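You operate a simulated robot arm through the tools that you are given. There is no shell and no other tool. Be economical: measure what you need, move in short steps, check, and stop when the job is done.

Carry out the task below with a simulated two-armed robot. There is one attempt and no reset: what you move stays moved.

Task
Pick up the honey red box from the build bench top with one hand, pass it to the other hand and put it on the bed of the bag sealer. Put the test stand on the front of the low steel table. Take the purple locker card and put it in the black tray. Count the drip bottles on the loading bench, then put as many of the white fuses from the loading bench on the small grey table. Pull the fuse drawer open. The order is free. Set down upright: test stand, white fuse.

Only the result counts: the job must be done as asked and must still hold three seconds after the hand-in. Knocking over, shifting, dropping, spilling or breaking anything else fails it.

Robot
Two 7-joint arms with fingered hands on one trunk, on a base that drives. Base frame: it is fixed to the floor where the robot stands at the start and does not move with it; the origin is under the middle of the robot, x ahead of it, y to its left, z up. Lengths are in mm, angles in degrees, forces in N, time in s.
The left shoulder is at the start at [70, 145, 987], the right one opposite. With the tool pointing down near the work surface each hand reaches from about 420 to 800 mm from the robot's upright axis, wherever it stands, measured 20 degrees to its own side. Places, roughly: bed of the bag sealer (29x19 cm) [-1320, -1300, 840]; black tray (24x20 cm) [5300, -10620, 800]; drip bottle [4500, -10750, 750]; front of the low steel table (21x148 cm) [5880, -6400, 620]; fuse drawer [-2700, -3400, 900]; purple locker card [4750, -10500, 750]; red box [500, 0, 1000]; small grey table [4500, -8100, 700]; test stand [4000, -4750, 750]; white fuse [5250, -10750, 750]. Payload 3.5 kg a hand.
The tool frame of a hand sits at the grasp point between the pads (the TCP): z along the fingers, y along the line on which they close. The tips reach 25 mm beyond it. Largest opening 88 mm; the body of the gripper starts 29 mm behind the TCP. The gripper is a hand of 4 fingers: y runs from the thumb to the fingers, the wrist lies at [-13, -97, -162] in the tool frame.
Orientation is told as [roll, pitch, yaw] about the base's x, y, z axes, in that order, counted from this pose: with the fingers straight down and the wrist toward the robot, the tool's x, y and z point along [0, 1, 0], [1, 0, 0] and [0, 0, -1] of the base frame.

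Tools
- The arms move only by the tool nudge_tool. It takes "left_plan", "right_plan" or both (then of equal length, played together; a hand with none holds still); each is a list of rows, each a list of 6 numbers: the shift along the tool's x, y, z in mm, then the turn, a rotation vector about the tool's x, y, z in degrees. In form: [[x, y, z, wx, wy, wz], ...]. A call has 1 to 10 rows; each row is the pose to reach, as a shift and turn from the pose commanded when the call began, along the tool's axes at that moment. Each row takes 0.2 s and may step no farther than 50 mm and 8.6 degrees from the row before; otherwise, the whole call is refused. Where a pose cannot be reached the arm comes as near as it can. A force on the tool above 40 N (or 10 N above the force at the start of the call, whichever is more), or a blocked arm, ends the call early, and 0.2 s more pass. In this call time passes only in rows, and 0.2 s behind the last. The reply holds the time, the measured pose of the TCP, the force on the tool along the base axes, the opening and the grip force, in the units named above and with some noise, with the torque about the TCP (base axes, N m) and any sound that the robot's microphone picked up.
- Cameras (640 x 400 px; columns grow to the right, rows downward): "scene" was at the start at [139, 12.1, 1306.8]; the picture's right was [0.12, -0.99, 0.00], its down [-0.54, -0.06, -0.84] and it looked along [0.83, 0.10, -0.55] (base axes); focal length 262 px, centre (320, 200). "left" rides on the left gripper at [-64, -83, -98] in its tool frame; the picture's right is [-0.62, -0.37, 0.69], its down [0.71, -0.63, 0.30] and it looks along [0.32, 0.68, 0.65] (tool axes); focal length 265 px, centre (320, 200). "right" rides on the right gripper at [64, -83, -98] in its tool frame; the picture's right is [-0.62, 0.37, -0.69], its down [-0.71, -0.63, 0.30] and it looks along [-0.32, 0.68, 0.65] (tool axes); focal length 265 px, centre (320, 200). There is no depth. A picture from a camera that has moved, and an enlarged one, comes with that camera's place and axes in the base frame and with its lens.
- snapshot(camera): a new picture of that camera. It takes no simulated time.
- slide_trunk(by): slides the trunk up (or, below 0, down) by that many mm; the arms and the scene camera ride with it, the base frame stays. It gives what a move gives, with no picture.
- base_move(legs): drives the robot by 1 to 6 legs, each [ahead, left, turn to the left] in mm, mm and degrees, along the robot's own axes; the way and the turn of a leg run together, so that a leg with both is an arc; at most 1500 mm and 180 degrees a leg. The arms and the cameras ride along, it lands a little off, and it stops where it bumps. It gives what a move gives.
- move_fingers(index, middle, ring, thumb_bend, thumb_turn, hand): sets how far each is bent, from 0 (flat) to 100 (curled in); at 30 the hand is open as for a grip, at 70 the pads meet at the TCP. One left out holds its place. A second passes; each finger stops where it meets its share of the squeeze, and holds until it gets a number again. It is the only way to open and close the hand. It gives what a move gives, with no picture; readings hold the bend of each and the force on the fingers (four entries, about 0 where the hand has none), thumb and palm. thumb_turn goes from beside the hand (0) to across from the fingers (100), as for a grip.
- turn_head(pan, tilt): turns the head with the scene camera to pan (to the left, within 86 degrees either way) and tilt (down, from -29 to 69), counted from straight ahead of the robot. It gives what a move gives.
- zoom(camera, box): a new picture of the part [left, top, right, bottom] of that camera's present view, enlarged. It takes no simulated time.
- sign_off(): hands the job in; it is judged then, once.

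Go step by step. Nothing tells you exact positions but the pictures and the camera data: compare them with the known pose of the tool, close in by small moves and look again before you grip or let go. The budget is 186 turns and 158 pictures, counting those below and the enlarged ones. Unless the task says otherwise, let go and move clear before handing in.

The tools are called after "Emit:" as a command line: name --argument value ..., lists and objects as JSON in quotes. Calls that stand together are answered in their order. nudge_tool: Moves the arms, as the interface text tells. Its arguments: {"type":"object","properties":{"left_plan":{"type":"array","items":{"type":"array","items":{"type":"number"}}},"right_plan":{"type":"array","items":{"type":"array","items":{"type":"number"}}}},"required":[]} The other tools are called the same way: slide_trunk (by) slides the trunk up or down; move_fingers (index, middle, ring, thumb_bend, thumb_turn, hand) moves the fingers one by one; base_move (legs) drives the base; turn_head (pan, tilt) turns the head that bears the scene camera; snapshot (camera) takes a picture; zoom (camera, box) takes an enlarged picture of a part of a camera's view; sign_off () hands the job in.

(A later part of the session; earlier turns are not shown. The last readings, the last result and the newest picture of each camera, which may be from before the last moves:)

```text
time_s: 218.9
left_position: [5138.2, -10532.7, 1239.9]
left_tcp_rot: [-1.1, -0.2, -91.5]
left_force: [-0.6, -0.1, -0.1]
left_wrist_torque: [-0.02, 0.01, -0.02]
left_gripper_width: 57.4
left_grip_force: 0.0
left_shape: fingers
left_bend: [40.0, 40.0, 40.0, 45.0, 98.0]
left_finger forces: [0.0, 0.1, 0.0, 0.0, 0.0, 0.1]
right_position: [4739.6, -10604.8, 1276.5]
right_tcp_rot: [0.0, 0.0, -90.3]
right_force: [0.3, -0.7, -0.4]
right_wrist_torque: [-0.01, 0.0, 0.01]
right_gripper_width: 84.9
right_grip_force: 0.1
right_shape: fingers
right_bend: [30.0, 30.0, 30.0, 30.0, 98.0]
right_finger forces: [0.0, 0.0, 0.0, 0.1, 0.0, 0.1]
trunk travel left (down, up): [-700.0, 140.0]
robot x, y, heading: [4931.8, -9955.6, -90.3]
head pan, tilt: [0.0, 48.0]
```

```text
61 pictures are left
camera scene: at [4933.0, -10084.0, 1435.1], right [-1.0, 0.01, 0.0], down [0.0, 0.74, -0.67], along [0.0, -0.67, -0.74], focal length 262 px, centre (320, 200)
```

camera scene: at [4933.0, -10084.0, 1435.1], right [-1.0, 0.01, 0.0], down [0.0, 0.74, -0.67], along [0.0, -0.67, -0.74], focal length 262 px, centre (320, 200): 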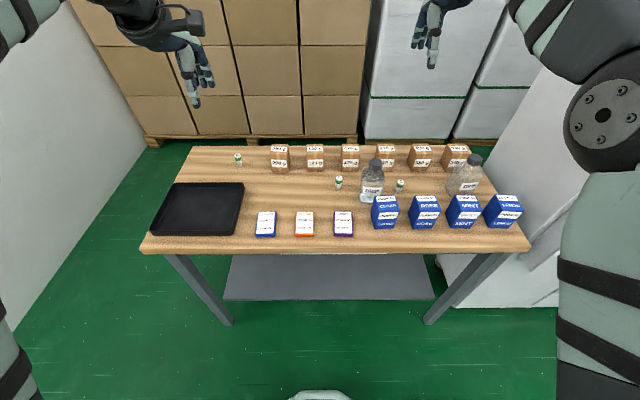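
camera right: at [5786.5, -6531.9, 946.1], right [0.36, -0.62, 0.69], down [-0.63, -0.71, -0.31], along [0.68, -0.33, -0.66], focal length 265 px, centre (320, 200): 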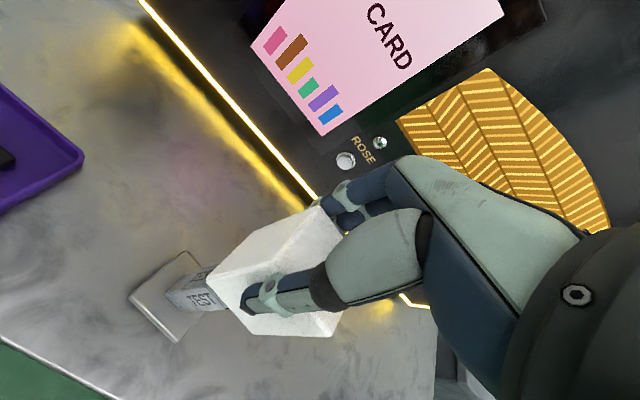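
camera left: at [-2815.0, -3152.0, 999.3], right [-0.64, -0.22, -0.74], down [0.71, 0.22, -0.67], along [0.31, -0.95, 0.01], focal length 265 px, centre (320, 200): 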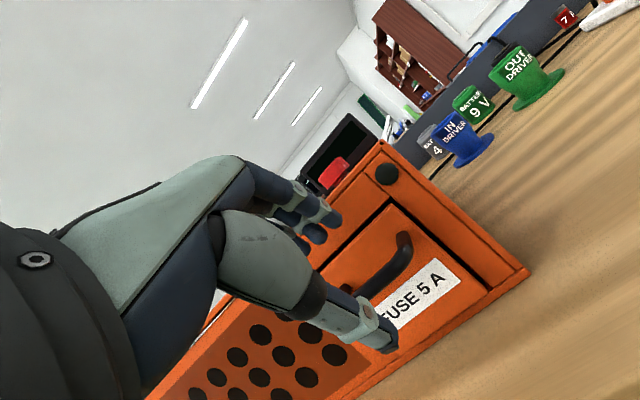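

Emit:
zoom --camera "scene" --box '[130, 130, 340, 260]'

Emit:
zoom --camera "scene" --box '[320, 130, 540, 260]'

```text
3.05 times, centred on (235, 195) of scene
camera zoom: at [4933.0, -10084.0, 1435.1], right [-1.0, 0.01, 0.0], down [0.0, 0.74, -0.67], along [0.0, -0.67, -0.74], focal length 797 px, centre (579, 215)
```

zoom: 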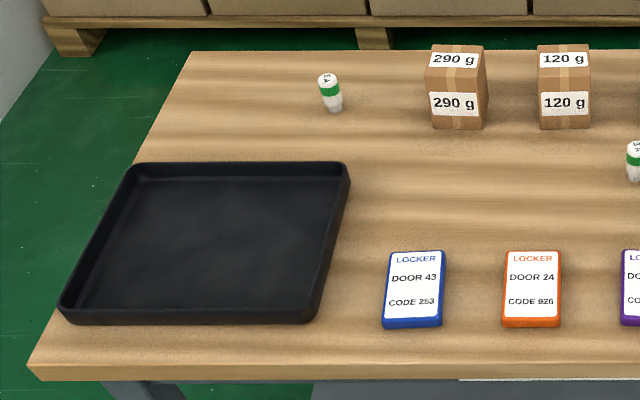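

```text
2.91 times, centred on (430, 195) of scene
camera zoom: at [4933.0, -10084.0, 1435.1], right [-1.0, 0.01, 0.0], down [0.0, 0.74, -0.67], along [0.0, -0.67, -0.74], focal length 761 px, centre (0, 214)
```

zoom: 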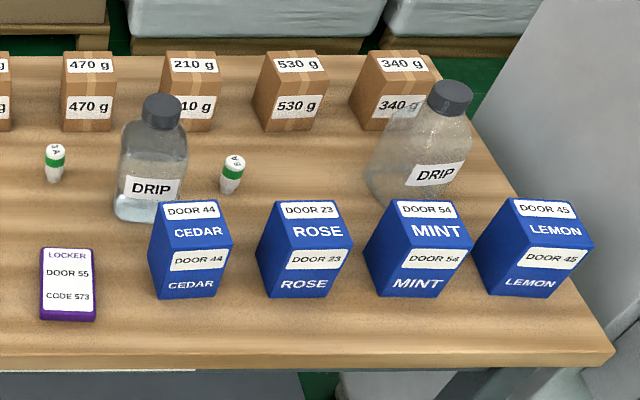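

I count two drip bottles, so two fuses are needed. Three fuses stand at about A(5233,-10836), B(4868,-10713) and C(4666,-10695), with the bench top at z≈798; I'll use A and B. Card first, at about (4864,-10554): I'll line up the right hand and turn it 90° to grip the card's sides.

Emit:
base_move --legs '[[0, 125, 0]]'

Emit:
nudge_tool --right_plan '[[0, 0, 0, 0, 0, 8.6], [0, 0, 0, 0, 0, 17.2], [0, 0, 0, 0, 0, 25.8], [0, 0, 0, 0, 0, 34.4], [0, 0, 0, 0, 0, 43], [0, 0, 0, 0, 0, 51.6], [0, 0, 0, 0, 0, 60.2], [0, 0, 0, 0, 0, 68.8], [0, 0, 0, 0, 0, 77.4], [0, 0, 0, 0, 0, 86]]'

Emit:
slide_trunk --by -290

Emit:
snapshot --camera "right"

```text
time_s: 220.2
left_position: [5261.1, -10533.9, 1241.8]
left_tcp_rot: [-0.8, -0.1, -91.6]
left_force: [-0.1, -0.1, 0.3]
left_wrist_torque: [0.01, -0.03, 0.01]
left_gripper_width: 57.7
left_grip_force: 0.1
left_shape: fingers
left_bend: [40.0, 40.0, 40.0, 45.0, 98.0]
left_finger forces: [0.2, 0.0, 0.1, 0.0, 0.0, 0.1]
right_position: [4861.1, -10606.5, 1275.8]
right_tcp_rot: [0.2, 0.0, -90.1]
right_force: [0.4, -0.3, 0.6]
right_wrist_torque: [0.03, -0.01, 0.0]
right_gripper_width: 84.9
right_grip_force: 0.1
right_shape: fingers
right_bend: [30.0, 30.0, 30.0, 30.0, 98.0]
right_finger forces: [0.1, 0.1, 0.0, 0.0, 0.0, 0.0]
trunk travel left (down, up): [-700.0, 140.0]
robot x, y, heading: [5059.9, -9956.7, -90.7]
head pan, tilt: [0.0, 48.0]
```

```text
time_s: 222.4
left_position: [5260.9, -10535.3, 1240.0]
left_tcp_rot: [-1.0, 0.0, -91.6]
left_force: [0.7, -0.1, 0.5]
left_wrist_torque: [-0.01, -0.01, 0.04]
left_gripper_width: 57.8
left_grip_force: 0.0
left_shape: fingers
left_bend: [40.0, 40.0, 40.0, 45.0, 98.0]
left_finger forces: [0.1, 0.0, 0.1, 0.1, 0.0, 0.1]
right_position: [4863.2, -10546.3, 1258.2]
right_tcp_rot: [0.0, 0.2, -176.4]
right_force: [0.5, 0.7, 0.7]
right_wrist_torque: [-0.01, -0.03, -0.01]
right_gripper_width: 84.8
right_grip_force: 0.1
right_shape: fingers
right_bend: [30.0, 30.0, 30.0, 30.0, 98.0]
right_finger forces: [0.1, 0.0, 0.0, 0.1, 0.1, 0.0]
right hand out of reach, approached as far as the arm can: row 6, 7, 8, 9, 10
trunk travel left (down, up): [-700.0, 140.0]
robot x, y, heading: [5056.1, -9959.7, -90.4]
head pan, tilt: [0.0, 48.0]
```

```text
time_s: 225.3
left_position: [5261.7, -10534.5, 949.2]
left_tcp_rot: [-1.0, -0.2, -91.6]
left_force: [0.0, -0.4, -0.5]
left_wrist_torque: [-0.01, -0.01, -0.03]
left_gripper_width: 57.7
left_grip_force: 0.1
left_shape: fingers
left_bend: [40.0, 40.0, 40.0, 45.0, 98.0]
left_finger forces: [0.0, 0.1, 0.0, 0.0, 0.0, 0.0]
right_position: [4864.5, -10547.4, 967.3]
right_tcp_rot: [0.0, 0.2, -176.1]
right_force: [-0.6, 0.0, 0.3]
right_wrist_torque: [0.01, 0.03, 0.0]
right_gripper_width: 85.0
right_grip_force: 0.1
right_shape: fingers
right_bend: [30.0, 30.0, 30.0, 30.0, 98.0]
right_finger forces: [0.0, 0.0, 0.1, 0.1, 0.0, 0.0]
trunk travel left (down, up): [-410.0, 430.0]
robot x, y, heading: [5057.6, -9957.9, -90.3]
head pan, tilt: [0.0, 48.0]
```

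```text
58 pictures are left
camera right: at [4951.6, -10603.3, 1067.9], right [-0.41, 0.59, 0.69], down [0.58, 0.75, -0.3], along [-0.7, 0.28, -0.65], focal length 265 px, centre (320, 200)
```

right: 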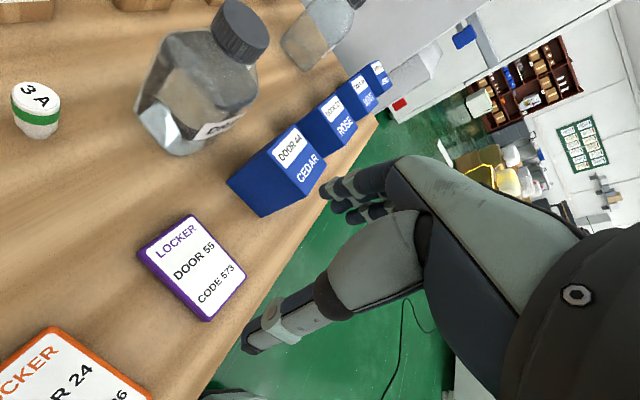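

The purple card measures x 4827–4886, y -10517..-10597. The hand is nearly over it, so I'll descend to just above the bench.

Emit:
nudge_tool --right_plan '[[9, 3, 30, 0, 0, 3], [9, 3, 65, 0, 0, 3], [9, 3, 100, 0, 0, 3], [9, 3, 125, 0, 0, 3], [9, 3, 136, 0, 0, 3]]'

Emit:
snapshot --camera "right"

```text
time_s: 226.5
left_position: [5262.4, -10533.5, 949.4]
left_tcp_rot: [-1.0, -0.2, -91.6]
left_force: [-0.4, -0.5, -0.2]
left_wrist_torque: [-0.01, 0.0, -0.02]
left_gripper_width: 58.0
left_grip_force: 0.0
left_shape: fingers
left_bend: [40.0, 40.0, 40.0, 45.0, 98.0]
left_finger forces: [0.1, 0.0, 0.0, 0.0, 0.0, 0.0]
right_position: [4861.6, -10553.9, 832.0]
right_tcp_rot: [0.0, 0.0, -179.0]
right_force: [0.6, -0.1, 0.5]
right_wrist_torque: [-0.01, -0.01, 0.04]
right_gripper_width: 84.9
right_grip_force: 0.1
right_shape: fingers
right_bend: [30.0, 30.0, 30.0, 30.0, 98.0]
right_finger forces: [0.0, 0.0, 0.0, 0.0, 0.1, 0.0]
trunk travel left (down, up): [-410.0, 430.0]
robot x, y, heading: [5053.1, -9956.0, -90.5]
head pan, tilt: [0.0, 48.0]
```

```text
57 pictures are left
camera right: at [4946.2, -10616.9, 931.9], right [-0.38, 0.61, 0.69], down [0.62, 0.72, -0.3], along [-0.69, 0.31, -0.65], focal length 265 px, centre (320, 200)
```

right: 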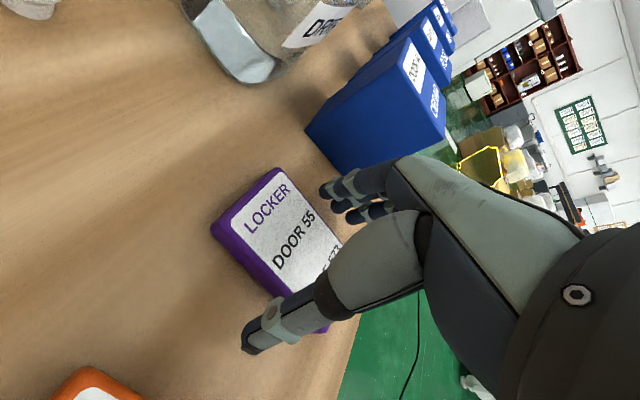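

Emit:
nudge_tool --right_plan '[[0, 0, 3, 0, 0, 0], [0, 0, 6, 0, 0, 0]]'

Emit:
move_fingers --hand "right" --index 44 --middle 44 --ring 44 --thumb_bend 44

Emit:
snapshot --camera "right"

```text
time_s: 227.1
left_position: [5261.5, -10533.8, 948.6]
left_tcp_rot: [-1.1, -0.1, -91.6]
left_force: [1.0, -0.7, 0.8]
left_wrist_torque: [0.04, 0.02, 0.01]
left_gripper_width: 57.5
left_grip_force: 0.0
left_shape: fingers
left_bend: [40.0, 40.0, 40.0, 45.0, 98.0]
left_finger forces: [0.0, 0.0, 0.0, 0.0, 0.1, 0.1]
right_position: [4863.0, -10555.6, 826.2]
right_tcp_rot: [0.0, 0.1, -179.1]
right_force: [0.0, -0.2, -0.5]
right_wrist_torque: [-0.01, -0.02, 0.01]
right_gripper_width: 84.9
right_grip_force: 0.1
right_shape: fingers
right_bend: [30.0, 30.0, 30.0, 30.0, 98.0]
right_finger forces: [0.0, 0.0, 0.1, 0.0, 0.0, 0.0]
trunk travel left (down, up): [-410.0, 430.0]
robot x, y, heading: [5056.4, -9958.9, -90.4]
head pan, tilt: [0.0, 48.0]
```

```text
time_s: 228.1
left_position: [5262.0, -10531.9, 951.7]
left_tcp_rot: [-1.0, -0.3, -91.6]
left_force: [-0.1, 0.7, 0.4]
left_wrist_torque: [0.02, 0.0, 0.01]
left_gripper_width: 57.8
left_grip_force: 0.1
left_shape: fingers
left_bend: [40.0, 40.0, 40.0, 45.0, 98.0]
left_finger forces: [0.0, 0.1, 0.1, 0.1, 0.1, 0.1]
right_position: [4861.3, -10553.7, 827.8]
right_tcp_rot: [0.2, 0.0, -179.3]
right_force: [-2.7, -2.0, 13.7]
right_wrist_torque: [0.09, 0.69, 0.08]
right_gripper_width: 55.5
right_grip_force: 6.9
right_shape: fingers
right_bend: [44.0, 38.0, 44.0, 44.0, 98.0]
right_finger forces: [0.3, 13.7, 0.0, 0.0, 0.0, 0.0]
trunk travel left (down, up): [-410.0, 430.0]
robot x, y, heading: [5055.7, -9958.2, -90.5]
head pan, tilt: [0.0, 48.0]
```

```text
56 pictures are left
camera right: at [4946.2, -10615.6, 927.9], right [-0.38, 0.62, 0.69], down [0.62, 0.72, -0.31], along [-0.69, 0.31, -0.65], focal length 265 px, centre (320, 200)
```

right: 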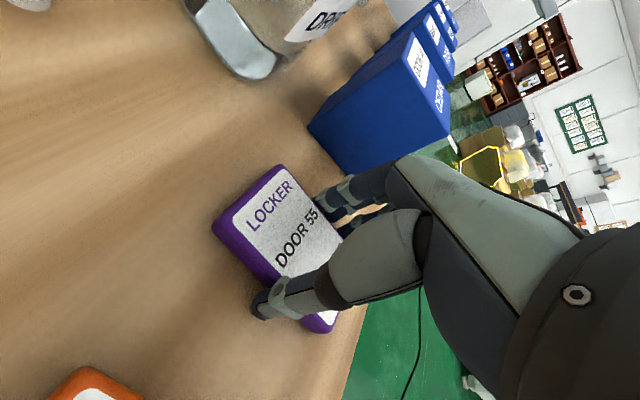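

The middle finger touched the bench. I'll raise 3 mm and close on the card's sides.

Emit:
nudge_tool --right_plan '[[0, 0, -3, 0, 0, 0]]'

Emit:
move_fingers --hand "right" --index 70 --middle 70 --ring 70 --thumb_bend 65

Emit:
snapshot --camera "right"

```text
time_s: 228.5
left_position: [5260.8, -10534.0, 950.5]
left_tcp_rot: [-1.0, -0.1, -91.6]
left_force: [0.3, 0.3, 0.0]
left_wrist_torque: [-0.01, 0.02, -0.01]
left_gripper_width: 57.8
left_grip_force: 0.1
left_shape: fingers
left_bend: [40.0, 40.0, 40.0, 45.0, 98.0]
left_finger forces: [0.0, 0.0, 0.0, 0.0, 0.0, 0.1]
right_position: [4862.0, -10554.2, 828.5]
right_tcp_rot: [-0.1, 0.2, -179.2]
right_force: [-2.2, -0.3, 6.3]
right_wrist_torque: [0.06, 0.37, 0.03]
right_gripper_width: 55.1
right_grip_force: 2.9
right_shape: fingers
right_bend: [44.0, 39.0, 44.0, 44.0, 98.0]
right_finger forces: [0.1, 6.1, 0.0, 0.0, 0.1, 0.0]
trunk travel left (down, up): [-410.0, 430.0]
robot x, y, heading: [5056.6, -9956.4, -90.5]
head pan, tilt: [0.0, 48.0]
```

```text
time_s: 229.5
left_position: [5261.2, -10534.5, 950.5]
left_tcp_rot: [-1.0, -0.1, -91.6]
left_force: [-0.1, -0.6, 0.0]
left_wrist_torque: [-0.01, -0.01, 0.01]
left_gripper_width: 57.8
left_grip_force: 0.1
left_shape: fingers
left_bend: [40.0, 40.0, 40.0, 45.0, 98.0]
left_finger forces: [0.0, 0.1, 0.0, 0.0, 0.0, 0.1]
right_position: [4861.4, -10553.2, 829.6]
right_tcp_rot: [0.1, 0.2, -179.2]
right_force: [-3.0, 1.2, 7.0]
right_wrist_torque: [0.07, 0.26, 0.01]
right_gripper_width: 50.2
right_grip_force: 23.0
right_shape: fingers
right_bend: [56.0, 60.0, 62.0, 43.0, 93.0]
right_finger forces: [8.7, 12.9, 5.3, 0.0, 20.1, 0.1]
trunk travel left (down, up): [-410.0, 430.0]
robot x, y, heading: [5056.9, -9955.1, -90.3]
head pan, tilt: [0.0, 48.0]
```

```text
55 pictures are left
camera right: at [4945.9, -10616.1, 929.6], right [-0.38, 0.62, 0.69], down [0.62, 0.72, -0.3], along [-0.69, 0.31, -0.66], focal length 265 px, centre (320, 200)
```

right: 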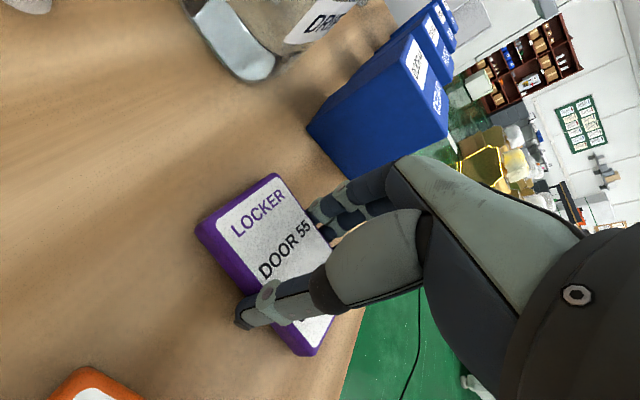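

Gripped at about 50 mm with 23 N, with the card between fingers and thumb. I'll lift and check.

Emit:
nudge_tool --right_plan '[[0, 0, -10, 0, 0, 0], [0, 0, -25, 0, 0, 0], [0, 0, -50, 0, 0, 0], [0, 0, -80, 0, 0, 0]]'

Emit:
snapshot --camera "right"

```text
time_s: 230.5
left_position: [5261.7, -10534.8, 950.5]
left_tcp_rot: [-1.1, -0.2, -91.6]
left_force: [-0.4, -0.8, -0.3]
left_wrist_torque: [0.02, 0.02, -0.01]
left_gripper_width: 57.7
left_grip_force: 0.0
left_shape: fingers
left_bend: [40.0, 40.0, 40.0, 45.0, 98.0]
left_finger forces: [0.1, 0.0, 0.0, 0.0, 0.1, 0.0]
right_position: [4861.8, -10555.0, 908.5]
right_tcp_rot: [0.0, 0.1, -179.2]
right_force: [-0.7, -0.3, -0.8]
right_wrist_torque: [0.02, 0.0, -0.01]
right_gripper_width: 50.7
right_grip_force: 20.8
right_shape: fingers
right_bend: [56.0, 61.0, 62.0, 42.0, 93.0]
right_finger forces: [8.2, 7.3, 4.9, 0.0, 20.6, 0.0]
trunk travel left (down, up): [-410.0, 430.0]
robot x, y, heading: [5055.4, -9953.2, -90.2]
head pan, tilt: [0.0, 48.0]
```

```text
54 pictures are left
camera right: at [4946.1, -10616.0, 1008.6], right [-0.38, 0.62, 0.69], down [0.62, 0.72, -0.3], along [-0.69, 0.31, -0.65], focal length 265 px, centre (320, 200)
```

right: 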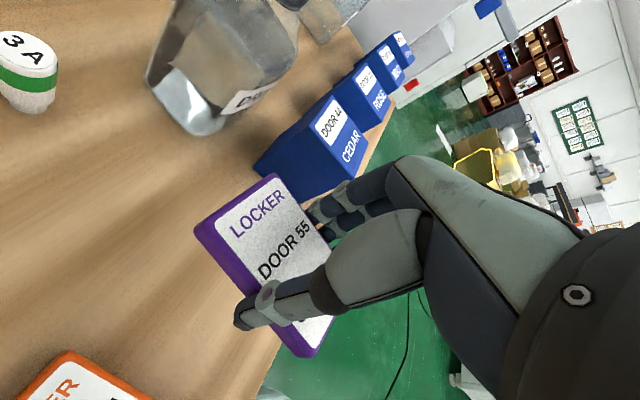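

The card is held. I'll carry it over the black tray, centred at about (5316,-10632).

Emit:
base_move --legs '[[75, 454, 0]]'

Emit:
snapshot --camera "right"

Emit:
snapshot --camera "scene"

```text
time_s: 233.3
left_position: [5720.0, -10613.7, 950.9]
left_tcp_rot: [-1.0, 0.0, -91.7]
left_force: [0.0, 0.6, 0.0]
left_wrist_torque: [-0.01, 0.01, 0.01]
left_gripper_width: 58.1
left_grip_force: 0.0
left_shape: fingers
left_bend: [40.0, 40.0, 40.0, 45.0, 98.0]
left_finger forces: [0.0, 0.1, 0.0, 0.1, 0.0, 0.0]
right_position: [5318.2, -10632.3, 908.6]
right_tcp_rot: [0.0, 0.1, -179.4]
right_force: [0.5, 0.2, 0.5]
right_wrist_torque: [0.03, 0.0, 0.0]
right_gripper_width: 50.3
right_grip_force: 20.4
right_shape: fingers
right_bend: [56.0, 61.0, 62.0, 42.0, 93.0]
right_finger forces: [8.2, 7.3, 4.9, 0.0, 20.6, 0.1]
trunk travel left (down, up): [-410.0, 430.0]
robot x, y, heading: [5517.8, -10038.6, -90.5]
head pan, tilt: [0.0, 48.0]
```

```text
53 pictures are left
camera right: at [5403.3, -10695.1, 1008.2], right [-0.38, 0.62, 0.69], down [0.62, 0.72, -0.3], along [-0.69, 0.32, -0.65], focal length 265 px, centre (320, 200)
```

right: 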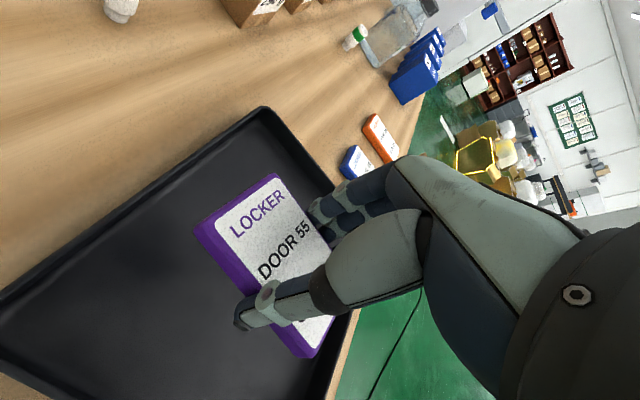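

```text
52 pictures are left
camera scene: at [5515.6, -10163.3, 1145.0], right [-1.0, 0.01, 0.0], down [0.01, 0.74, -0.67], along [-0.01, -0.67, -0.74], focal length 262 px, centre (320, 200)
```

scene: 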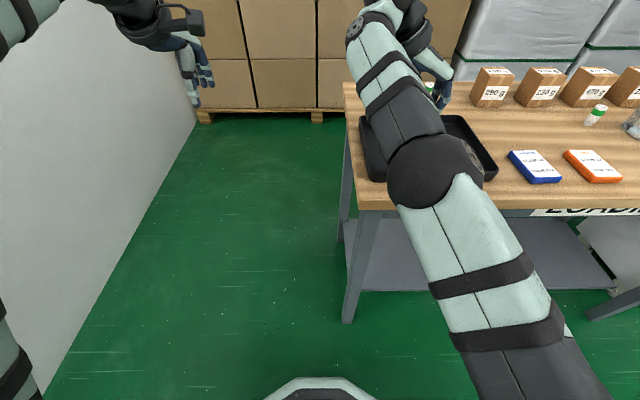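

Centred over the tray. I'll lower and release just above its floor.

Emit:
nudge_tool --right_plan '[[0, 0, 25, 0, 0, 0], [0, 0, 50, 0, 0, 0], [0, 0, 64, 0, 0, 0], [0, 0, 70, 0, 0, 0]]'

Emit:
move_fingers --hand "right" --index 40 --middle 40 --ring 40 --thumb_bend 32

Emit:
nudge_tool --right_plan '[[0, 0, -25, 0, 0, 0], [0, 0, -60, 0, 0, 0], [0, 0, -100, 0, 0, 0], [0, 0, -140, 0, 0, 0]]'

Emit:
snapshot --camera "right"

```text
time_s: 234.3
left_position: [5718.3, -10613.3, 949.5]
left_tcp_rot: [-1.0, -0.1, -91.8]
left_force: [-0.4, 0.6, 0.5]
left_wrist_torque: [0.01, 0.02, 0.03]
left_gripper_width: 57.7
left_grip_force: 0.0
left_shape: fingers
left_bend: [40.0, 40.0, 40.0, 45.0, 98.0]
left_finger forces: [0.0, 0.0, 0.1, 0.1, 0.0, 0.0]
right_position: [5317.9, -10632.9, 837.4]
right_tcp_rot: [0.0, 0.1, -179.5]
right_force: [-0.6, 0.1, -0.9]
right_wrist_torque: [0.0, 0.04, -0.02]
right_gripper_width: 50.0
right_grip_force: 20.6
right_shape: fingers
right_bend: [56.0, 61.0, 62.0, 42.0, 93.0]
right_finger forces: [8.1, 7.2, 5.0, 0.0, 20.6, 0.0]
trunk travel left (down, up): [-410.0, 430.0]
robot x, y, heading: [5520.4, -10036.7, -90.4]
head pan, tilt: [0.0, 48.0]
```

```text
time_s: 235.3
left_position: [5719.5, -10613.5, 950.7]
left_tcp_rot: [-0.9, -0.1, -91.7]
left_force: [-0.1, -0.2, 1.2]
left_wrist_torque: [0.0, -0.03, 0.0]
left_gripper_width: 57.9
left_grip_force: 0.0
left_shape: fingers
left_bend: [40.0, 40.0, 40.0, 45.0, 98.0]
left_finger forces: [0.1, 0.1, 0.1, 0.0, 0.0, 0.0]
right_position: [5318.1, -10631.9, 838.1]
right_tcp_rot: [0.0, 0.2, -179.4]
right_force: [0.3, 0.7, -0.6]
right_wrist_torque: [-0.01, -0.01, 0.01]
right_gripper_width: 72.0
right_grip_force: 0.0
right_shape: fingers
right_bend: [40.0, 40.0, 40.0, 32.0, 97.0]
right_finger forces: [0.1, 0.1, 0.1, 0.0, 0.0, 0.1]
trunk travel left (down, up): [-410.0, 430.0]
robot x, y, heading: [5516.2, -10030.3, -90.7]
head pan, tilt: [0.0, 48.0]
```

```text
time_s: 236.3
left_position: [5718.8, -10613.5, 950.9]
left_tcp_rot: [-0.9, -0.2, -91.7]
left_force: [-0.7, 0.2, 0.5]
left_wrist_torque: [-0.02, 0.02, 0.0]
left_gripper_width: 57.6
left_grip_force: 0.1
left_shape: fingers
left_bend: [40.0, 40.0, 40.0, 45.0, 98.0]
left_finger forces: [0.0, 0.0, 0.0, 0.0, 0.0, 0.0]
right_position: [5309.9, -10614.7, 981.2]
right_tcp_rot: [0.1, 0.1, -179.4]
right_force: [-0.6, 1.1, 0.1]
right_wrist_torque: [-0.01, 0.02, 0.03]
right_gripper_width: 71.8
right_grip_force: 0.1
right_shape: fingers
right_bend: [40.0, 40.0, 40.0, 32.0, 97.0]
right_finger forces: [0.1, 0.0, 0.0, 0.0, 0.1, 0.0]
right hand out of reach, approached as far as the arm can: row 4
trunk travel left (down, up): [-410.0, 430.0]
robot x, y, heading: [5515.9, -10039.1, -90.8]
head pan, tilt: [0.0, 48.0]
```

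```text
51 pictures are left
camera right: at [5394.0, -10678.1, 1081.6], right [-0.38, 0.62, 0.69], down [0.62, 0.72, -0.3], along [-0.69, 0.32, -0.66], focal length 265 px, centre (320, 200)
```

right: 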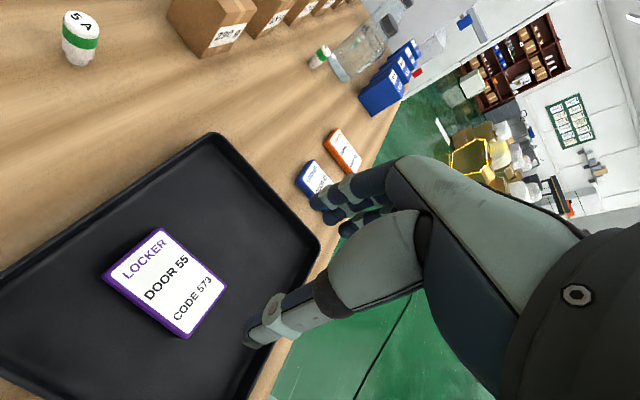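

The card lies in the tray. Now the fuses: I'll turn the right hand back, raise a bit, and position the base so left reaches fuse A and right reaches fuse B.

Emit:
slide_trunk --by 70

Emit:
nudge_tool --right_plan '[[0, 0, 0, 0, 0, -8.6], [0, 0, 0, 0, 0, -17.2], [0, 0, 0, 0, 0, -25.8], [0, 0, 0, 0, 0, -34.4], [0, 0, 0, 0, 0, -43], [0, 0, 0, 0, 0, -51.6], [0, 0, 0, 0, 0, -60.2], [0, 0, 0, 0, 0, -68.8], [0, 0, 0, 0, 0, -77.4], [0, 0, 0, 0, 0, -86]]'

Emit:
base_move --legs '[[0, -487, 0.6], [80, 0, 0]]'

Emit:
snapshot --camera "left"

Emit:
snapshot --camera "right"

```text
time_s: 237.4
left_position: [5719.1, -10613.7, 1019.9]
left_tcp_rot: [-1.0, -0.1, -91.7]
left_force: [-0.7, -0.3, -0.1]
left_wrist_torque: [-0.04, -0.02, -0.01]
left_gripper_width: 57.5
left_grip_force: 0.1
left_shape: fingers
left_bend: [40.0, 40.0, 40.0, 45.0, 98.0]
left_finger forces: [0.0, 0.0, 0.0, 0.0, 0.0, 0.0]
right_position: [5310.4, -10617.8, 1050.1]
right_tcp_rot: [0.0, 0.1, -179.4]
right_force: [0.5, -0.8, -0.4]
right_wrist_torque: [-0.03, -0.04, -0.02]
right_gripper_width: 71.9
right_grip_force: 0.0
right_shape: fingers
right_bend: [40.0, 40.0, 40.0, 32.0, 97.0]
right_finger forces: [0.0, 0.0, 0.0, 0.0, 0.1, 0.0]
trunk travel left (down, up): [-480.0, 360.0]
robot x, y, heading: [5514.3, -10036.1, -90.5]
head pan, tilt: [0.0, 48.0]
```

```text
time_s: 239.6
left_position: [5717.8, -10612.7, 1020.3]
left_tcp_rot: [-1.0, -0.1, -91.8]
left_force: [-0.2, 0.4, -0.6]
left_wrist_torque: [0.02, 0.0, 0.0]
left_gripper_width: 57.8
left_grip_force: 0.0
left_shape: fingers
left_bend: [40.0, 40.0, 40.0, 45.0, 98.0]
left_finger forces: [0.0, 0.0, 0.0, 0.0, 0.0, 0.0]
right_position: [5310.0, -10617.5, 1050.6]
right_tcp_rot: [0.2, 0.0, -93.2]
right_force: [0.0, 0.1, 0.0]
right_wrist_torque: [-0.02, 0.0, -0.01]
right_gripper_width: 71.9
right_grip_force: 0.1
right_shape: fingers
right_bend: [40.0, 40.0, 40.0, 32.0, 97.0]
right_finger forces: [0.0, 0.0, 0.0, 0.1, 0.0, 0.0]
trunk travel left (down, up): [-480.0, 360.0]
robot x, y, heading: [5513.9, -10032.9, -90.4]
head pan, tilt: [0.0, 48.0]
```

```text
time_s: 243.1
left_position: [5239.0, -10691.8, 1019.3]
left_tcp_rot: [-0.9, 0.0, -91.3]
left_force: [0.0, -0.6, -0.1]
left_wrist_torque: [0.01, 0.01, 0.01]
left_gripper_width: 58.1
left_grip_force: 0.0
left_shape: fingers
left_bend: [40.0, 40.0, 40.0, 45.0, 98.0]
left_finger forces: [0.0, 0.0, 0.1, 0.1, 0.1, 0.0]
right_position: [4831.4, -10697.8, 1050.4]
right_tcp_rot: [0.2, 0.0, -92.8]
right_force: [0.1, -0.4, -0.1]
right_wrist_torque: [0.01, 0.01, 0.01]
right_gripper_width: 72.1
right_grip_force: 0.0
right_shape: fingers
right_bend: [40.0, 40.0, 40.0, 32.0, 97.0]
right_finger forces: [0.1, 0.0, 0.0, 0.1, 0.1, 0.0]
trunk travel left (down, up): [-480.0, 360.0]
robot x, y, heading: [5033.0, -10114.5, -89.8]
head pan, tilt: [0.0, 48.0]
```

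```text
50 pictures are left
camera left: at [5178.2, -10605.3, 1118.7], right [-0.62, 0.38, -0.68], down [0.72, 0.62, -0.32], along [0.3, -0.69, -0.66], focal length 265 px, centre (320, 200)
```

left: 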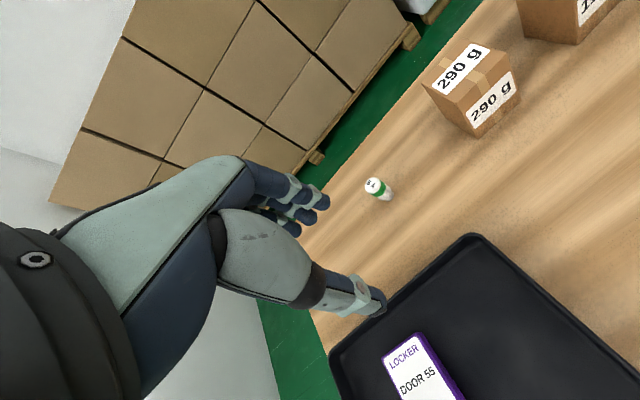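

```text
49 pictures are left
camera right: at [4898.6, -10617.3, 1150.0], right [-0.64, -0.34, 0.69], down [-0.68, 0.66, -0.31], along [-0.36, -0.67, -0.65], focal length 265 px, centre (320, 200)
```

right: 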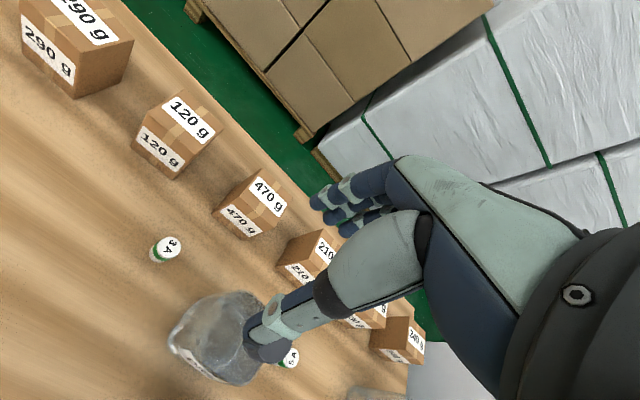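

Fuse A ≈ (5229,-10836) and fuse B ≈ (4866,-10720). I'll bring both hands above their fuses to z≈900.

Emit:
nudge_tool --left_plan '[[-2, 36, 5, 0, 0, 0], [-4, 72, 20, 0, 0, 0], [-7, 108, 40, 0, 0, 0], [-7, 144, 70, 0, 0, 0], [-7, 144, 112, 0, 0, 0]]' --right_plan '[[18, 10, 5, 0, 0, 0], [36, 20, 30, 0, 0, 0], [36, 20, 70, 0, 0, 0], [36, 20, 110, 0, 0, 0], [36, 20, 143, 0, 0, 0]]'

Emit:
snapshot --camera "left"

Emit:
snapshot --camera "right"

```text
time_s: 244.3
left_position: [5227.8, -10833.5, 909.8]
left_tcp_rot: [-1.0, -0.1, -91.2]
left_force: [0.4, 0.4, -0.1]
left_wrist_torque: [-0.01, -0.01, 0.0]
left_gripper_width: 57.6
left_grip_force: 0.1
left_shape: fingers
left_bend: [40.0, 40.0, 40.0, 45.0, 98.0]
left_finger forces: [0.0, 0.0, 0.0, 0.0, 0.0, 0.0]
right_position: [4864.8, -10718.4, 906.8]
right_tcp_rot: [0.1, -0.1, -92.9]
right_force: [-0.5, 0.3, 0.0]
right_wrist_torque: [-0.04, -0.02, 0.04]
right_gripper_width: 72.1
right_grip_force: 0.0
right_shape: fingers
right_bend: [40.0, 40.0, 40.0, 32.0, 97.0]
right_finger forces: [0.1, 0.1, 0.1, 0.1, 0.0, 0.0]
trunk travel left (down, up): [-480.0, 360.0]
robot x, y, heading: [5030.8, -10112.3, -89.8]
head pan, tilt: [0.0, 48.0]
```

```text
48 pictures are left
camera left: at [5166.1, -10748.2, 1007.7], right [-0.62, 0.38, -0.68], down [0.72, 0.61, -0.32], along [0.3, -0.69, -0.66], focal length 265 px, centre (320, 200)
```

left: 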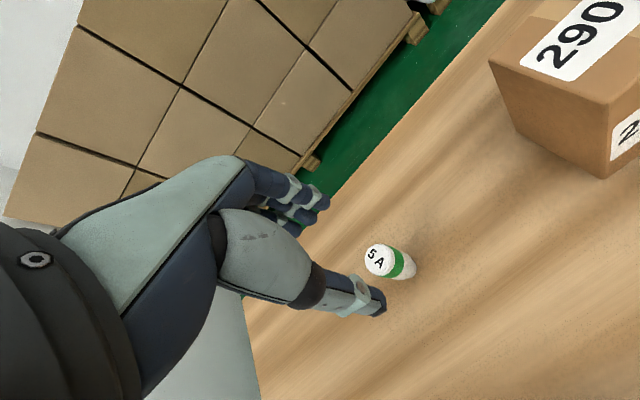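

```text
47 pictures are left
camera right: at [4933.2, -10637.4, 1007.6], right [-0.64, -0.34, 0.69], down [-0.68, 0.66, -0.31], along [-0.36, -0.67, -0.65], focal length 265 px, centre (320, 200)
```

right: 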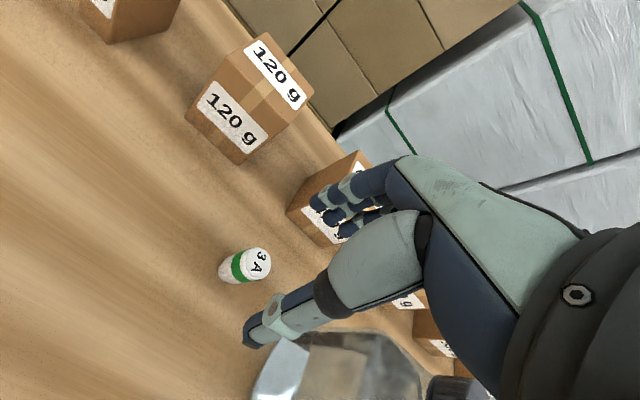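

Both are well centred. I'll descend to grip height, z≈830.

Emit:
nudge_tool --left_plan '[[0, 3, 25, 0, 0, 0], [0, 3, 50, 0, 0, 0], [0, 3, 70, 0, 0, 0], [0, 3, 79, 0, 0, 0]]' --right_plan '[[0, 0, 25, 0, 0, 0], [0, 0, 50, 0, 0, 0], [0, 0, 68, 0, 0, 0], [0, 0, 76, 0, 0, 0]]'

Emit:
snapshot --camera "left"

Emit:
snapshot --camera "right"

```text
time_s: 245.3
left_position: [5225.9, -10837.6, 829.5]
left_tcp_rot: [-1.0, -0.1, -91.1]
left_force: [0.1, 0.4, 0.0]
left_wrist_torque: [-0.03, 0.02, 0.02]
left_gripper_width: 58.2
left_grip_force: 0.0
left_shape: fingers
left_bend: [40.0, 40.0, 40.0, 45.0, 98.0]
left_finger forces: [0.0, 0.0, 0.0, 0.0, 0.0, 0.0]
right_position: [4865.9, -10721.3, 831.3]
right_tcp_rot: [0.2, 0.0, -92.8]
right_force: [0.8, 0.4, -0.4]
right_wrist_torque: [-0.02, 0.02, -0.02]
right_gripper_width: 72.0
right_grip_force: 0.1
right_shape: fingers
right_bend: [40.0, 40.0, 40.0, 32.0, 97.0]
right_finger forces: [0.0, 0.0, 0.0, 0.1, 0.1, 0.1]
trunk travel left (down, up): [-480.0, 360.0]
robot x, y, heading: [5031.7, -10117.3, -90.0]
head pan, tilt: [0.0, 48.0]
```

```text
46 pictures are left
camera left: at [5164.5, -10752.1, 927.8], right [-0.62, 0.38, -0.68], down [0.72, 0.62, -0.32], along [0.3, -0.69, -0.66], focal length 265 px, centre (320, 200)
```

left: 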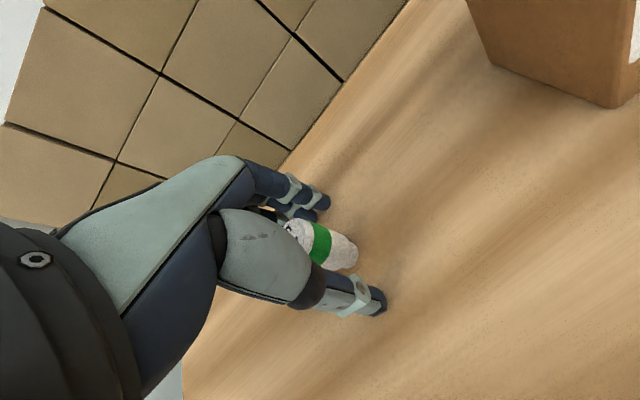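

```text
45 pictures are left
camera right: at [4933.9, -10638.7, 931.6], right [-0.64, -0.34, 0.69], down [-0.68, 0.66, -0.31], along [-0.36, -0.67, -0.65], focal length 265 px, centre (320, 200)
```

right: 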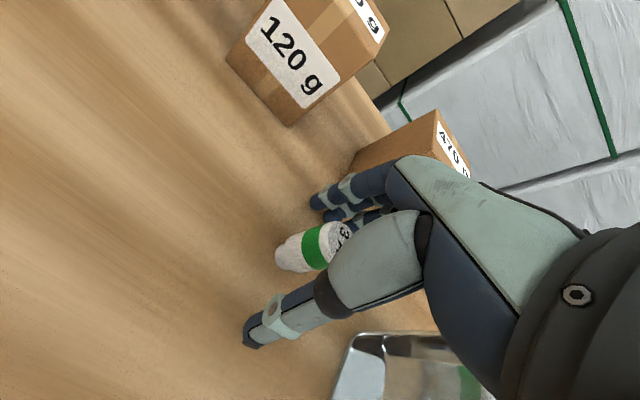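

Emit:
move_fingers --hand "right" --index 72 --middle 72 --ring 72 --thumb_bend 70

Emit:
move_fingers --hand "left" --index 72 --middle 72 --ring 72 --thumb_bend 70

Emit:
snapshot --camera "left"

Emit:
snapshot --camera "right"

```text
time_s: 246.3
left_position: [5225.0, -10837.3, 829.0]
left_tcp_rot: [-1.0, -0.1, -91.2]
left_force: [0.0, 0.0, 0.8]
left_wrist_torque: [-0.01, -0.04, 0.0]
left_gripper_width: 57.9
left_grip_force: 0.2
left_shape: fingers
left_bend: [40.0, 40.0, 40.0, 45.0, 98.0]
left_finger forces: [0.1, 0.0, 0.1, 0.0, 0.0, 0.0]
right_position: [4865.6, -10719.1, 832.0]
right_tcp_rot: [0.2, 0.0, -92.8]
right_force: [-0.1, 0.5, 0.0]
right_wrist_torque: [-0.01, 0.02, -0.02]
right_gripper_width: 11.9
right_grip_force: 7.5
right_shape: fingers
right_bend: [71.0, 71.0, 72.0, 62.0, 96.0]
right_finger forces: [4.4, 3.0, 0.1, 0.0, 7.0, 0.1]
trunk travel left (down, up): [-480.0, 360.0]
robot x, y, heading: [5034.4, -10116.7, -90.0]
head pan, tilt: [0.0, 48.0]
```

```text
time_s: 247.3
left_position: [5224.6, -10837.8, 829.2]
left_tcp_rot: [-1.0, -0.1, -91.3]
left_force: [-0.3, -0.7, 0.4]
left_wrist_torque: [0.01, -0.02, 0.05]
left_gripper_width: 8.4
left_grip_force: 7.2
left_shape: fingers
left_bend: [71.0, 67.0, 72.0, 65.0, 96.0]
left_finger forces: [3.6, 4.2, 0.0, 0.0, 6.0, 0.0]
right_position: [4866.6, -10720.1, 831.0]
right_tcp_rot: [0.1, 0.0, -92.8]
right_force: [-0.1, -1.1, -0.2]
right_wrist_torque: [0.01, 0.03, 0.0]
right_gripper_width: 12.0
right_grip_force: 6.9
right_shape: fingers
right_bend: [71.0, 71.0, 72.0, 62.0, 96.0]
right_finger forces: [4.2, 3.1, 0.1, 0.1, 7.1, 0.0]
trunk travel left (down, up): [-480.0, 360.0]
robot x, y, heading: [5028.0, -10112.2, -89.9]
head pan, tilt: [0.0, 48.0]
```

```text
44 pictures are left
camera left: at [5164.6, -10752.2, 928.0], right [-0.62, 0.38, -0.68], down [0.72, 0.62, -0.32], along [0.3, -0.69, -0.66], focal length 265 px, centre (320, 200)
```

left: 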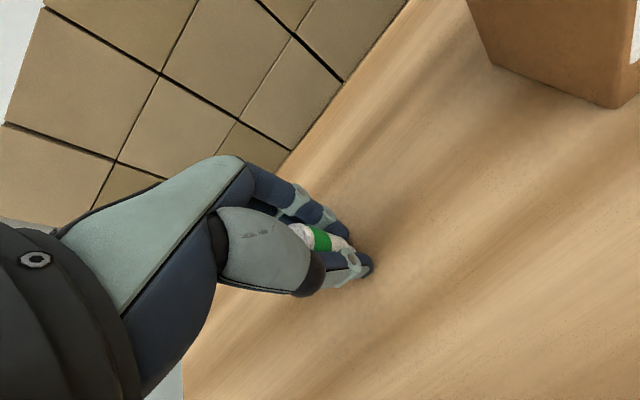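

```text
43 pictures are left
camera right: at [4934.0, -10638.8, 931.6], right [-0.64, -0.34, 0.69], down [-0.68, 0.66, -0.31], along [-0.36, -0.67, -0.65], focal length 265 px, centre (320, 200)
```

right: 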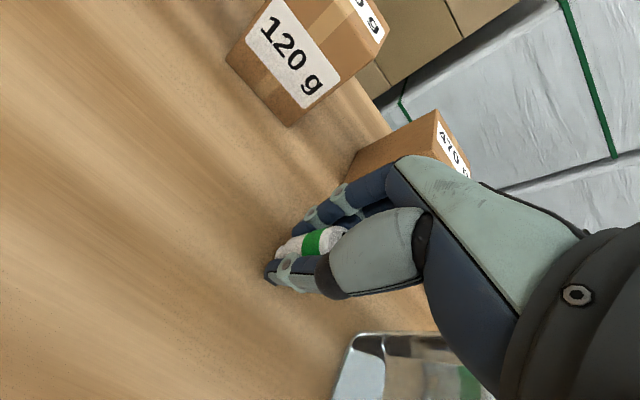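

Both fuses are held. I'll firm the grips a little and lift.

Emit:
move_fingers --hand "right" --index 78 --middle 78 --thumb_bend 76

Emit:
move_fingers --hand "left" --index 78 --middle 74 --thumb_bend 76

Emit:
nudge_tool --left_plan '[[0, 0, -10, 0, 0, 0], [0, 0, -30, 0, 0, 0], [0, 0, -60, 0, 0, 0], [0, 0, -100, 0, 0, 0], [0, -30, -130, 0, 0, 0], [0, -60, -150, 0, 0, 0]]' --right_plan '[[0, 0, -10, 0, 0, 0], [0, 0, -30, 0, 0, 0], [0, 0, -60, 0, 0, 0], [0, 0, -100, 0, 0, 0], [0, 0, -130, 0, 0, 0], [0, 0, -150, 0, 0, 0]]'

Emit:
snapshot --camera "left"

Emit:
snapshot --camera "right"

```text
time_s: 248.3
left_position: [5224.7, -10837.7, 829.3]
left_tcp_rot: [-0.9, 0.0, -91.1]
left_force: [-0.4, 1.0, -0.2]
left_wrist_torque: [0.02, -0.03, 0.01]
left_gripper_width: 8.2
left_grip_force: 7.1
left_shape: fingers
left_bend: [71.0, 67.0, 72.0, 65.0, 96.0]
left_finger forces: [3.6, 4.4, 0.0, 0.1, 6.0, 0.0]
right_position: [4866.5, -10720.5, 831.8]
right_tcp_rot: [0.0, 0.0, -92.9]
right_force: [0.1, -1.0, 0.0]
right_wrist_torque: [0.03, -0.01, -0.01]
right_gripper_width: 10.9
right_grip_force: 17.7
right_shape: fingers
right_bend: [75.0, 75.0, 72.0, 64.0, 95.0]
right_finger forces: [11.1, 8.0, 0.0, 0.0, 16.7, 0.0]
trunk travel left (down, up): [-480.0, 360.0]
robot x, y, heading: [5035.5, -10116.1, -89.9]
head pan, tilt: [0.0, 48.0]
```

```text
time_s: 249.3
left_position: [5224.6, -10837.8, 829.2]
left_tcp_rot: [-1.0, 0.0, -91.2]
left_force: [0.1, 0.4, 1.1]
left_wrist_torque: [-0.03, 0.01, 0.02]
left_gripper_width: 0.0
left_grip_force: 0.0
left_shape: fingers
left_bend: [77.0, 74.0, 72.0, 71.0, 96.0]
left_finger forces: [0.0, 0.0, 0.0, 0.0, 0.0, 0.1]
right_position: [4865.8, -10719.7, 831.6]
right_tcp_rot: [0.1, 0.0, -92.8]
right_force: [-0.1, 0.2, -0.8]
right_wrist_torque: [0.0, 0.0, -0.01]
right_gripper_width: 10.8
right_grip_force: 17.7
right_shape: fingers
right_bend: [75.0, 75.0, 72.0, 64.0, 95.0]
right_finger forces: [11.1, 8.1, 0.0, 0.0, 16.6, 0.1]
trunk travel left (down, up): [-480.0, 360.0]
robot x, y, heading: [5025.8, -10113.4, -90.3]
head pan, tilt: [0.0, 48.0]
```

```text
time_s: 250.7
left_position: [5229.8, -10776.2, 979.9]
left_tcp_rot: [-1.0, -0.1, -91.2]
left_force: [-0.3, 1.1, 0.3]
left_wrist_torque: [0.03, -0.02, -0.03]
left_gripper_width: 0.0
left_grip_force: 0.0
left_shape: fingers
left_bend: [77.0, 74.0, 72.0, 71.0, 96.0]
left_finger forces: [0.0, 0.1, 0.0, 0.0, 0.0, 0.1]
right_position: [4865.0, -10718.1, 982.7]
right_tcp_rot: [0.0, 0.0, -92.6]
right_force: [-0.2, -0.6, 0.0]
right_wrist_torque: [-0.02, 0.02, 0.03]
right_gripper_width: 10.6
right_grip_force: 17.8
right_shape: fingers
right_bend: [76.0, 75.0, 72.0, 64.0, 94.0]
right_finger forces: [11.2, 8.2, 0.0, 0.0, 16.4, 0.0]
trunk travel left (down, up): [-480.0, 360.0]
robot x, y, heading: [5030.7, -10117.0, -89.9]
head pan, tilt: [0.0, 48.0]
```

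```text
42 pictures are left
camera left: at [5168.7, -10690.5, 1078.3], right [-0.62, 0.38, -0.68], down [0.72, 0.61, -0.32], along [0.3, -0.69, -0.66], focal length 265 px, centre (320, 200)
```

left: 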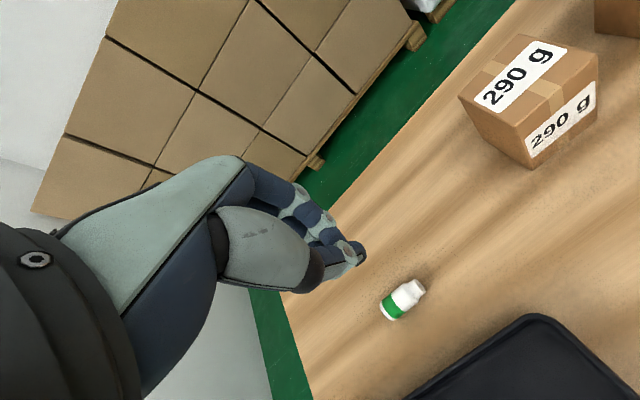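

```text
41 pictures are left
camera right: at [4933.6, -10637.6, 1082.5], right [-0.64, -0.34, 0.69], down [-0.68, 0.66, -0.31], along [-0.36, -0.67, -0.65], focal length 265 px, centre (320, 200)
```

right: 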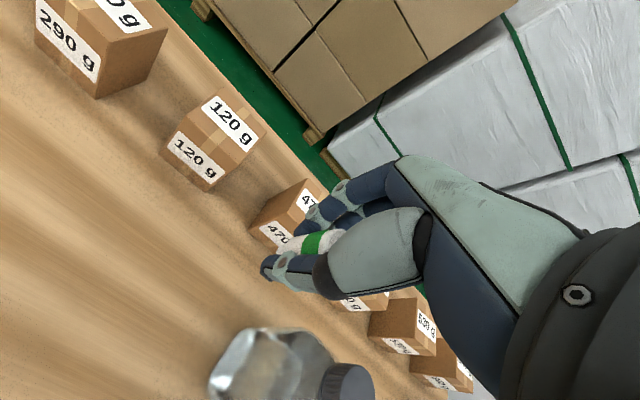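

Right holds fuse B firmly, but fuse A slipped from the left hand. I'll look closely at it.

Emit:
zoom --camera "left" --box '[350, 250, 460, 350]'

```text
4.00 times, centred on (405, 300) of left
camera zoom: at [5168.7, -10690.5, 1078.3], right [-0.62, 0.38, -0.68], down [0.72, 0.61, -0.32], along [0.3, -0.69, -0.66], focal length 1062 px, centre (-20, -200)
```

zoom: 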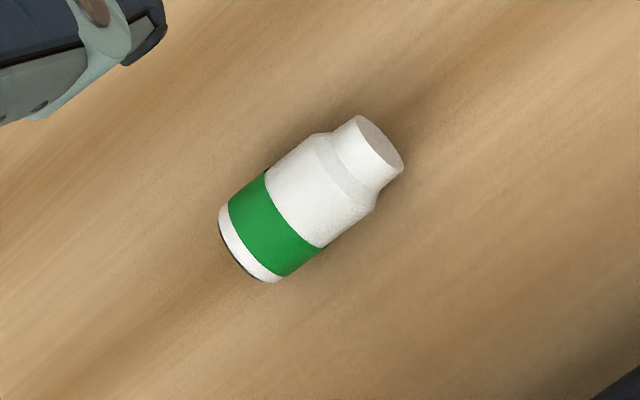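

Fuse A toppled (axis along x, narrow base toward -x); I'll come back for it with the right hand and re-erect it. First I'll deliver B: drive back, turn around, and approach the small grey table from its south side.

Emit:
base_move --legs '[[-350, 0, 0], [0, -430, 0], [-250, 0, 0], [0, 0, 180]]'

Emit:
turn_head --pan 0 --tilt 30

Emit:
snapshot --camera "scene"

```text
time_s: 264.0
left_position: [4383.9, -8858.2, 977.4]
left_tcp_rot: [-1.1, -0.1, 90.2]
left_force: [1.7, -0.2, 0.7]
left_wrist_torque: [0.02, 0.01, 0.01]
left_gripper_width: 0.0
left_grip_force: 0.0
left_shape: fingers
left_bend: [77.0, 74.0, 72.0, 71.0, 96.0]
left_finger forces: [0.1, 0.0, 0.0, 0.1, 0.1, 0.0]
right_position: [4749.5, -8904.9, 981.4]
right_tcp_rot: [0.1, 0.0, 88.6]
right_force: [0.1, -0.7, -0.7]
right_wrist_torque: [0.0, -0.01, 0.02]
right_gripper_width: 9.7
right_grip_force: 16.8
right_shape: fingers
right_bend: [76.0, 75.0, 72.0, 65.0, 94.0]
right_finger forces: [10.7, 7.7, 0.1, 0.0, 14.8, 0.0]
trunk travel left (down, up): [-480.0, 360.0]
robot x, y, heading: [4600.0, -9515.9, 91.4]
head pan, tilt: [0.0, 48.0]
```

```text
time_s: 264.8
left_position: [4383.5, -8857.7, 979.1]
left_tcp_rot: [-1.0, -0.1, 90.3]
left_force: [0.3, 0.7, 0.2]
left_wrist_torque: [-0.02, -0.01, -0.02]
left_gripper_width: 0.0
left_grip_force: 0.0
left_shape: fingers
left_bend: [77.0, 74.0, 72.0, 71.0, 96.0]
left_finger forces: [0.0, 0.0, 0.0, 0.1, 0.0, 0.0]
right_position: [4748.2, -8905.1, 982.1]
right_tcp_rot: [0.1, 0.0, 88.6]
right_force: [-1.0, -0.3, -0.1]
right_wrist_torque: [-0.04, -0.01, 0.02]
right_gripper_width: 9.8
right_grip_force: 16.7
right_shape: fingers
right_bend: [76.0, 75.0, 72.0, 65.0, 94.0]
right_finger forces: [10.7, 7.8, 0.0, 0.0, 14.9, 0.1]
trunk travel left (down, up): [-480.0, 360.0]
robot x, y, heading: [4598.4, -9512.5, 91.6]
head pan, tilt: [0.0, 30.0]
```

```text
39 pictures are left
camera scene: at [4595.6, -9372.9, 1241.7], right [1.0, 0.03, 0.0], down [0.01, -0.5, -0.87], along [-0.02, 0.87, -0.5], focal length 262 px, centre (320, 200)
```

scene: 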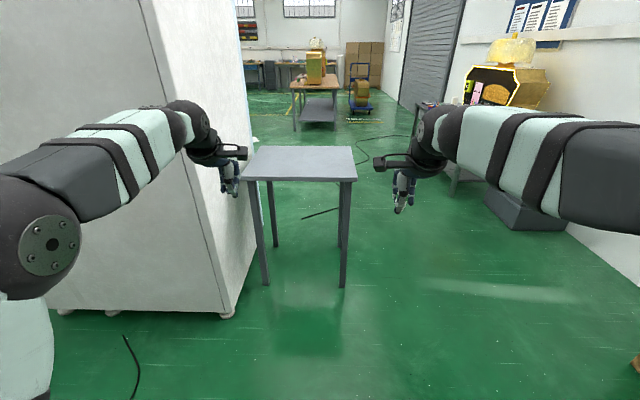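

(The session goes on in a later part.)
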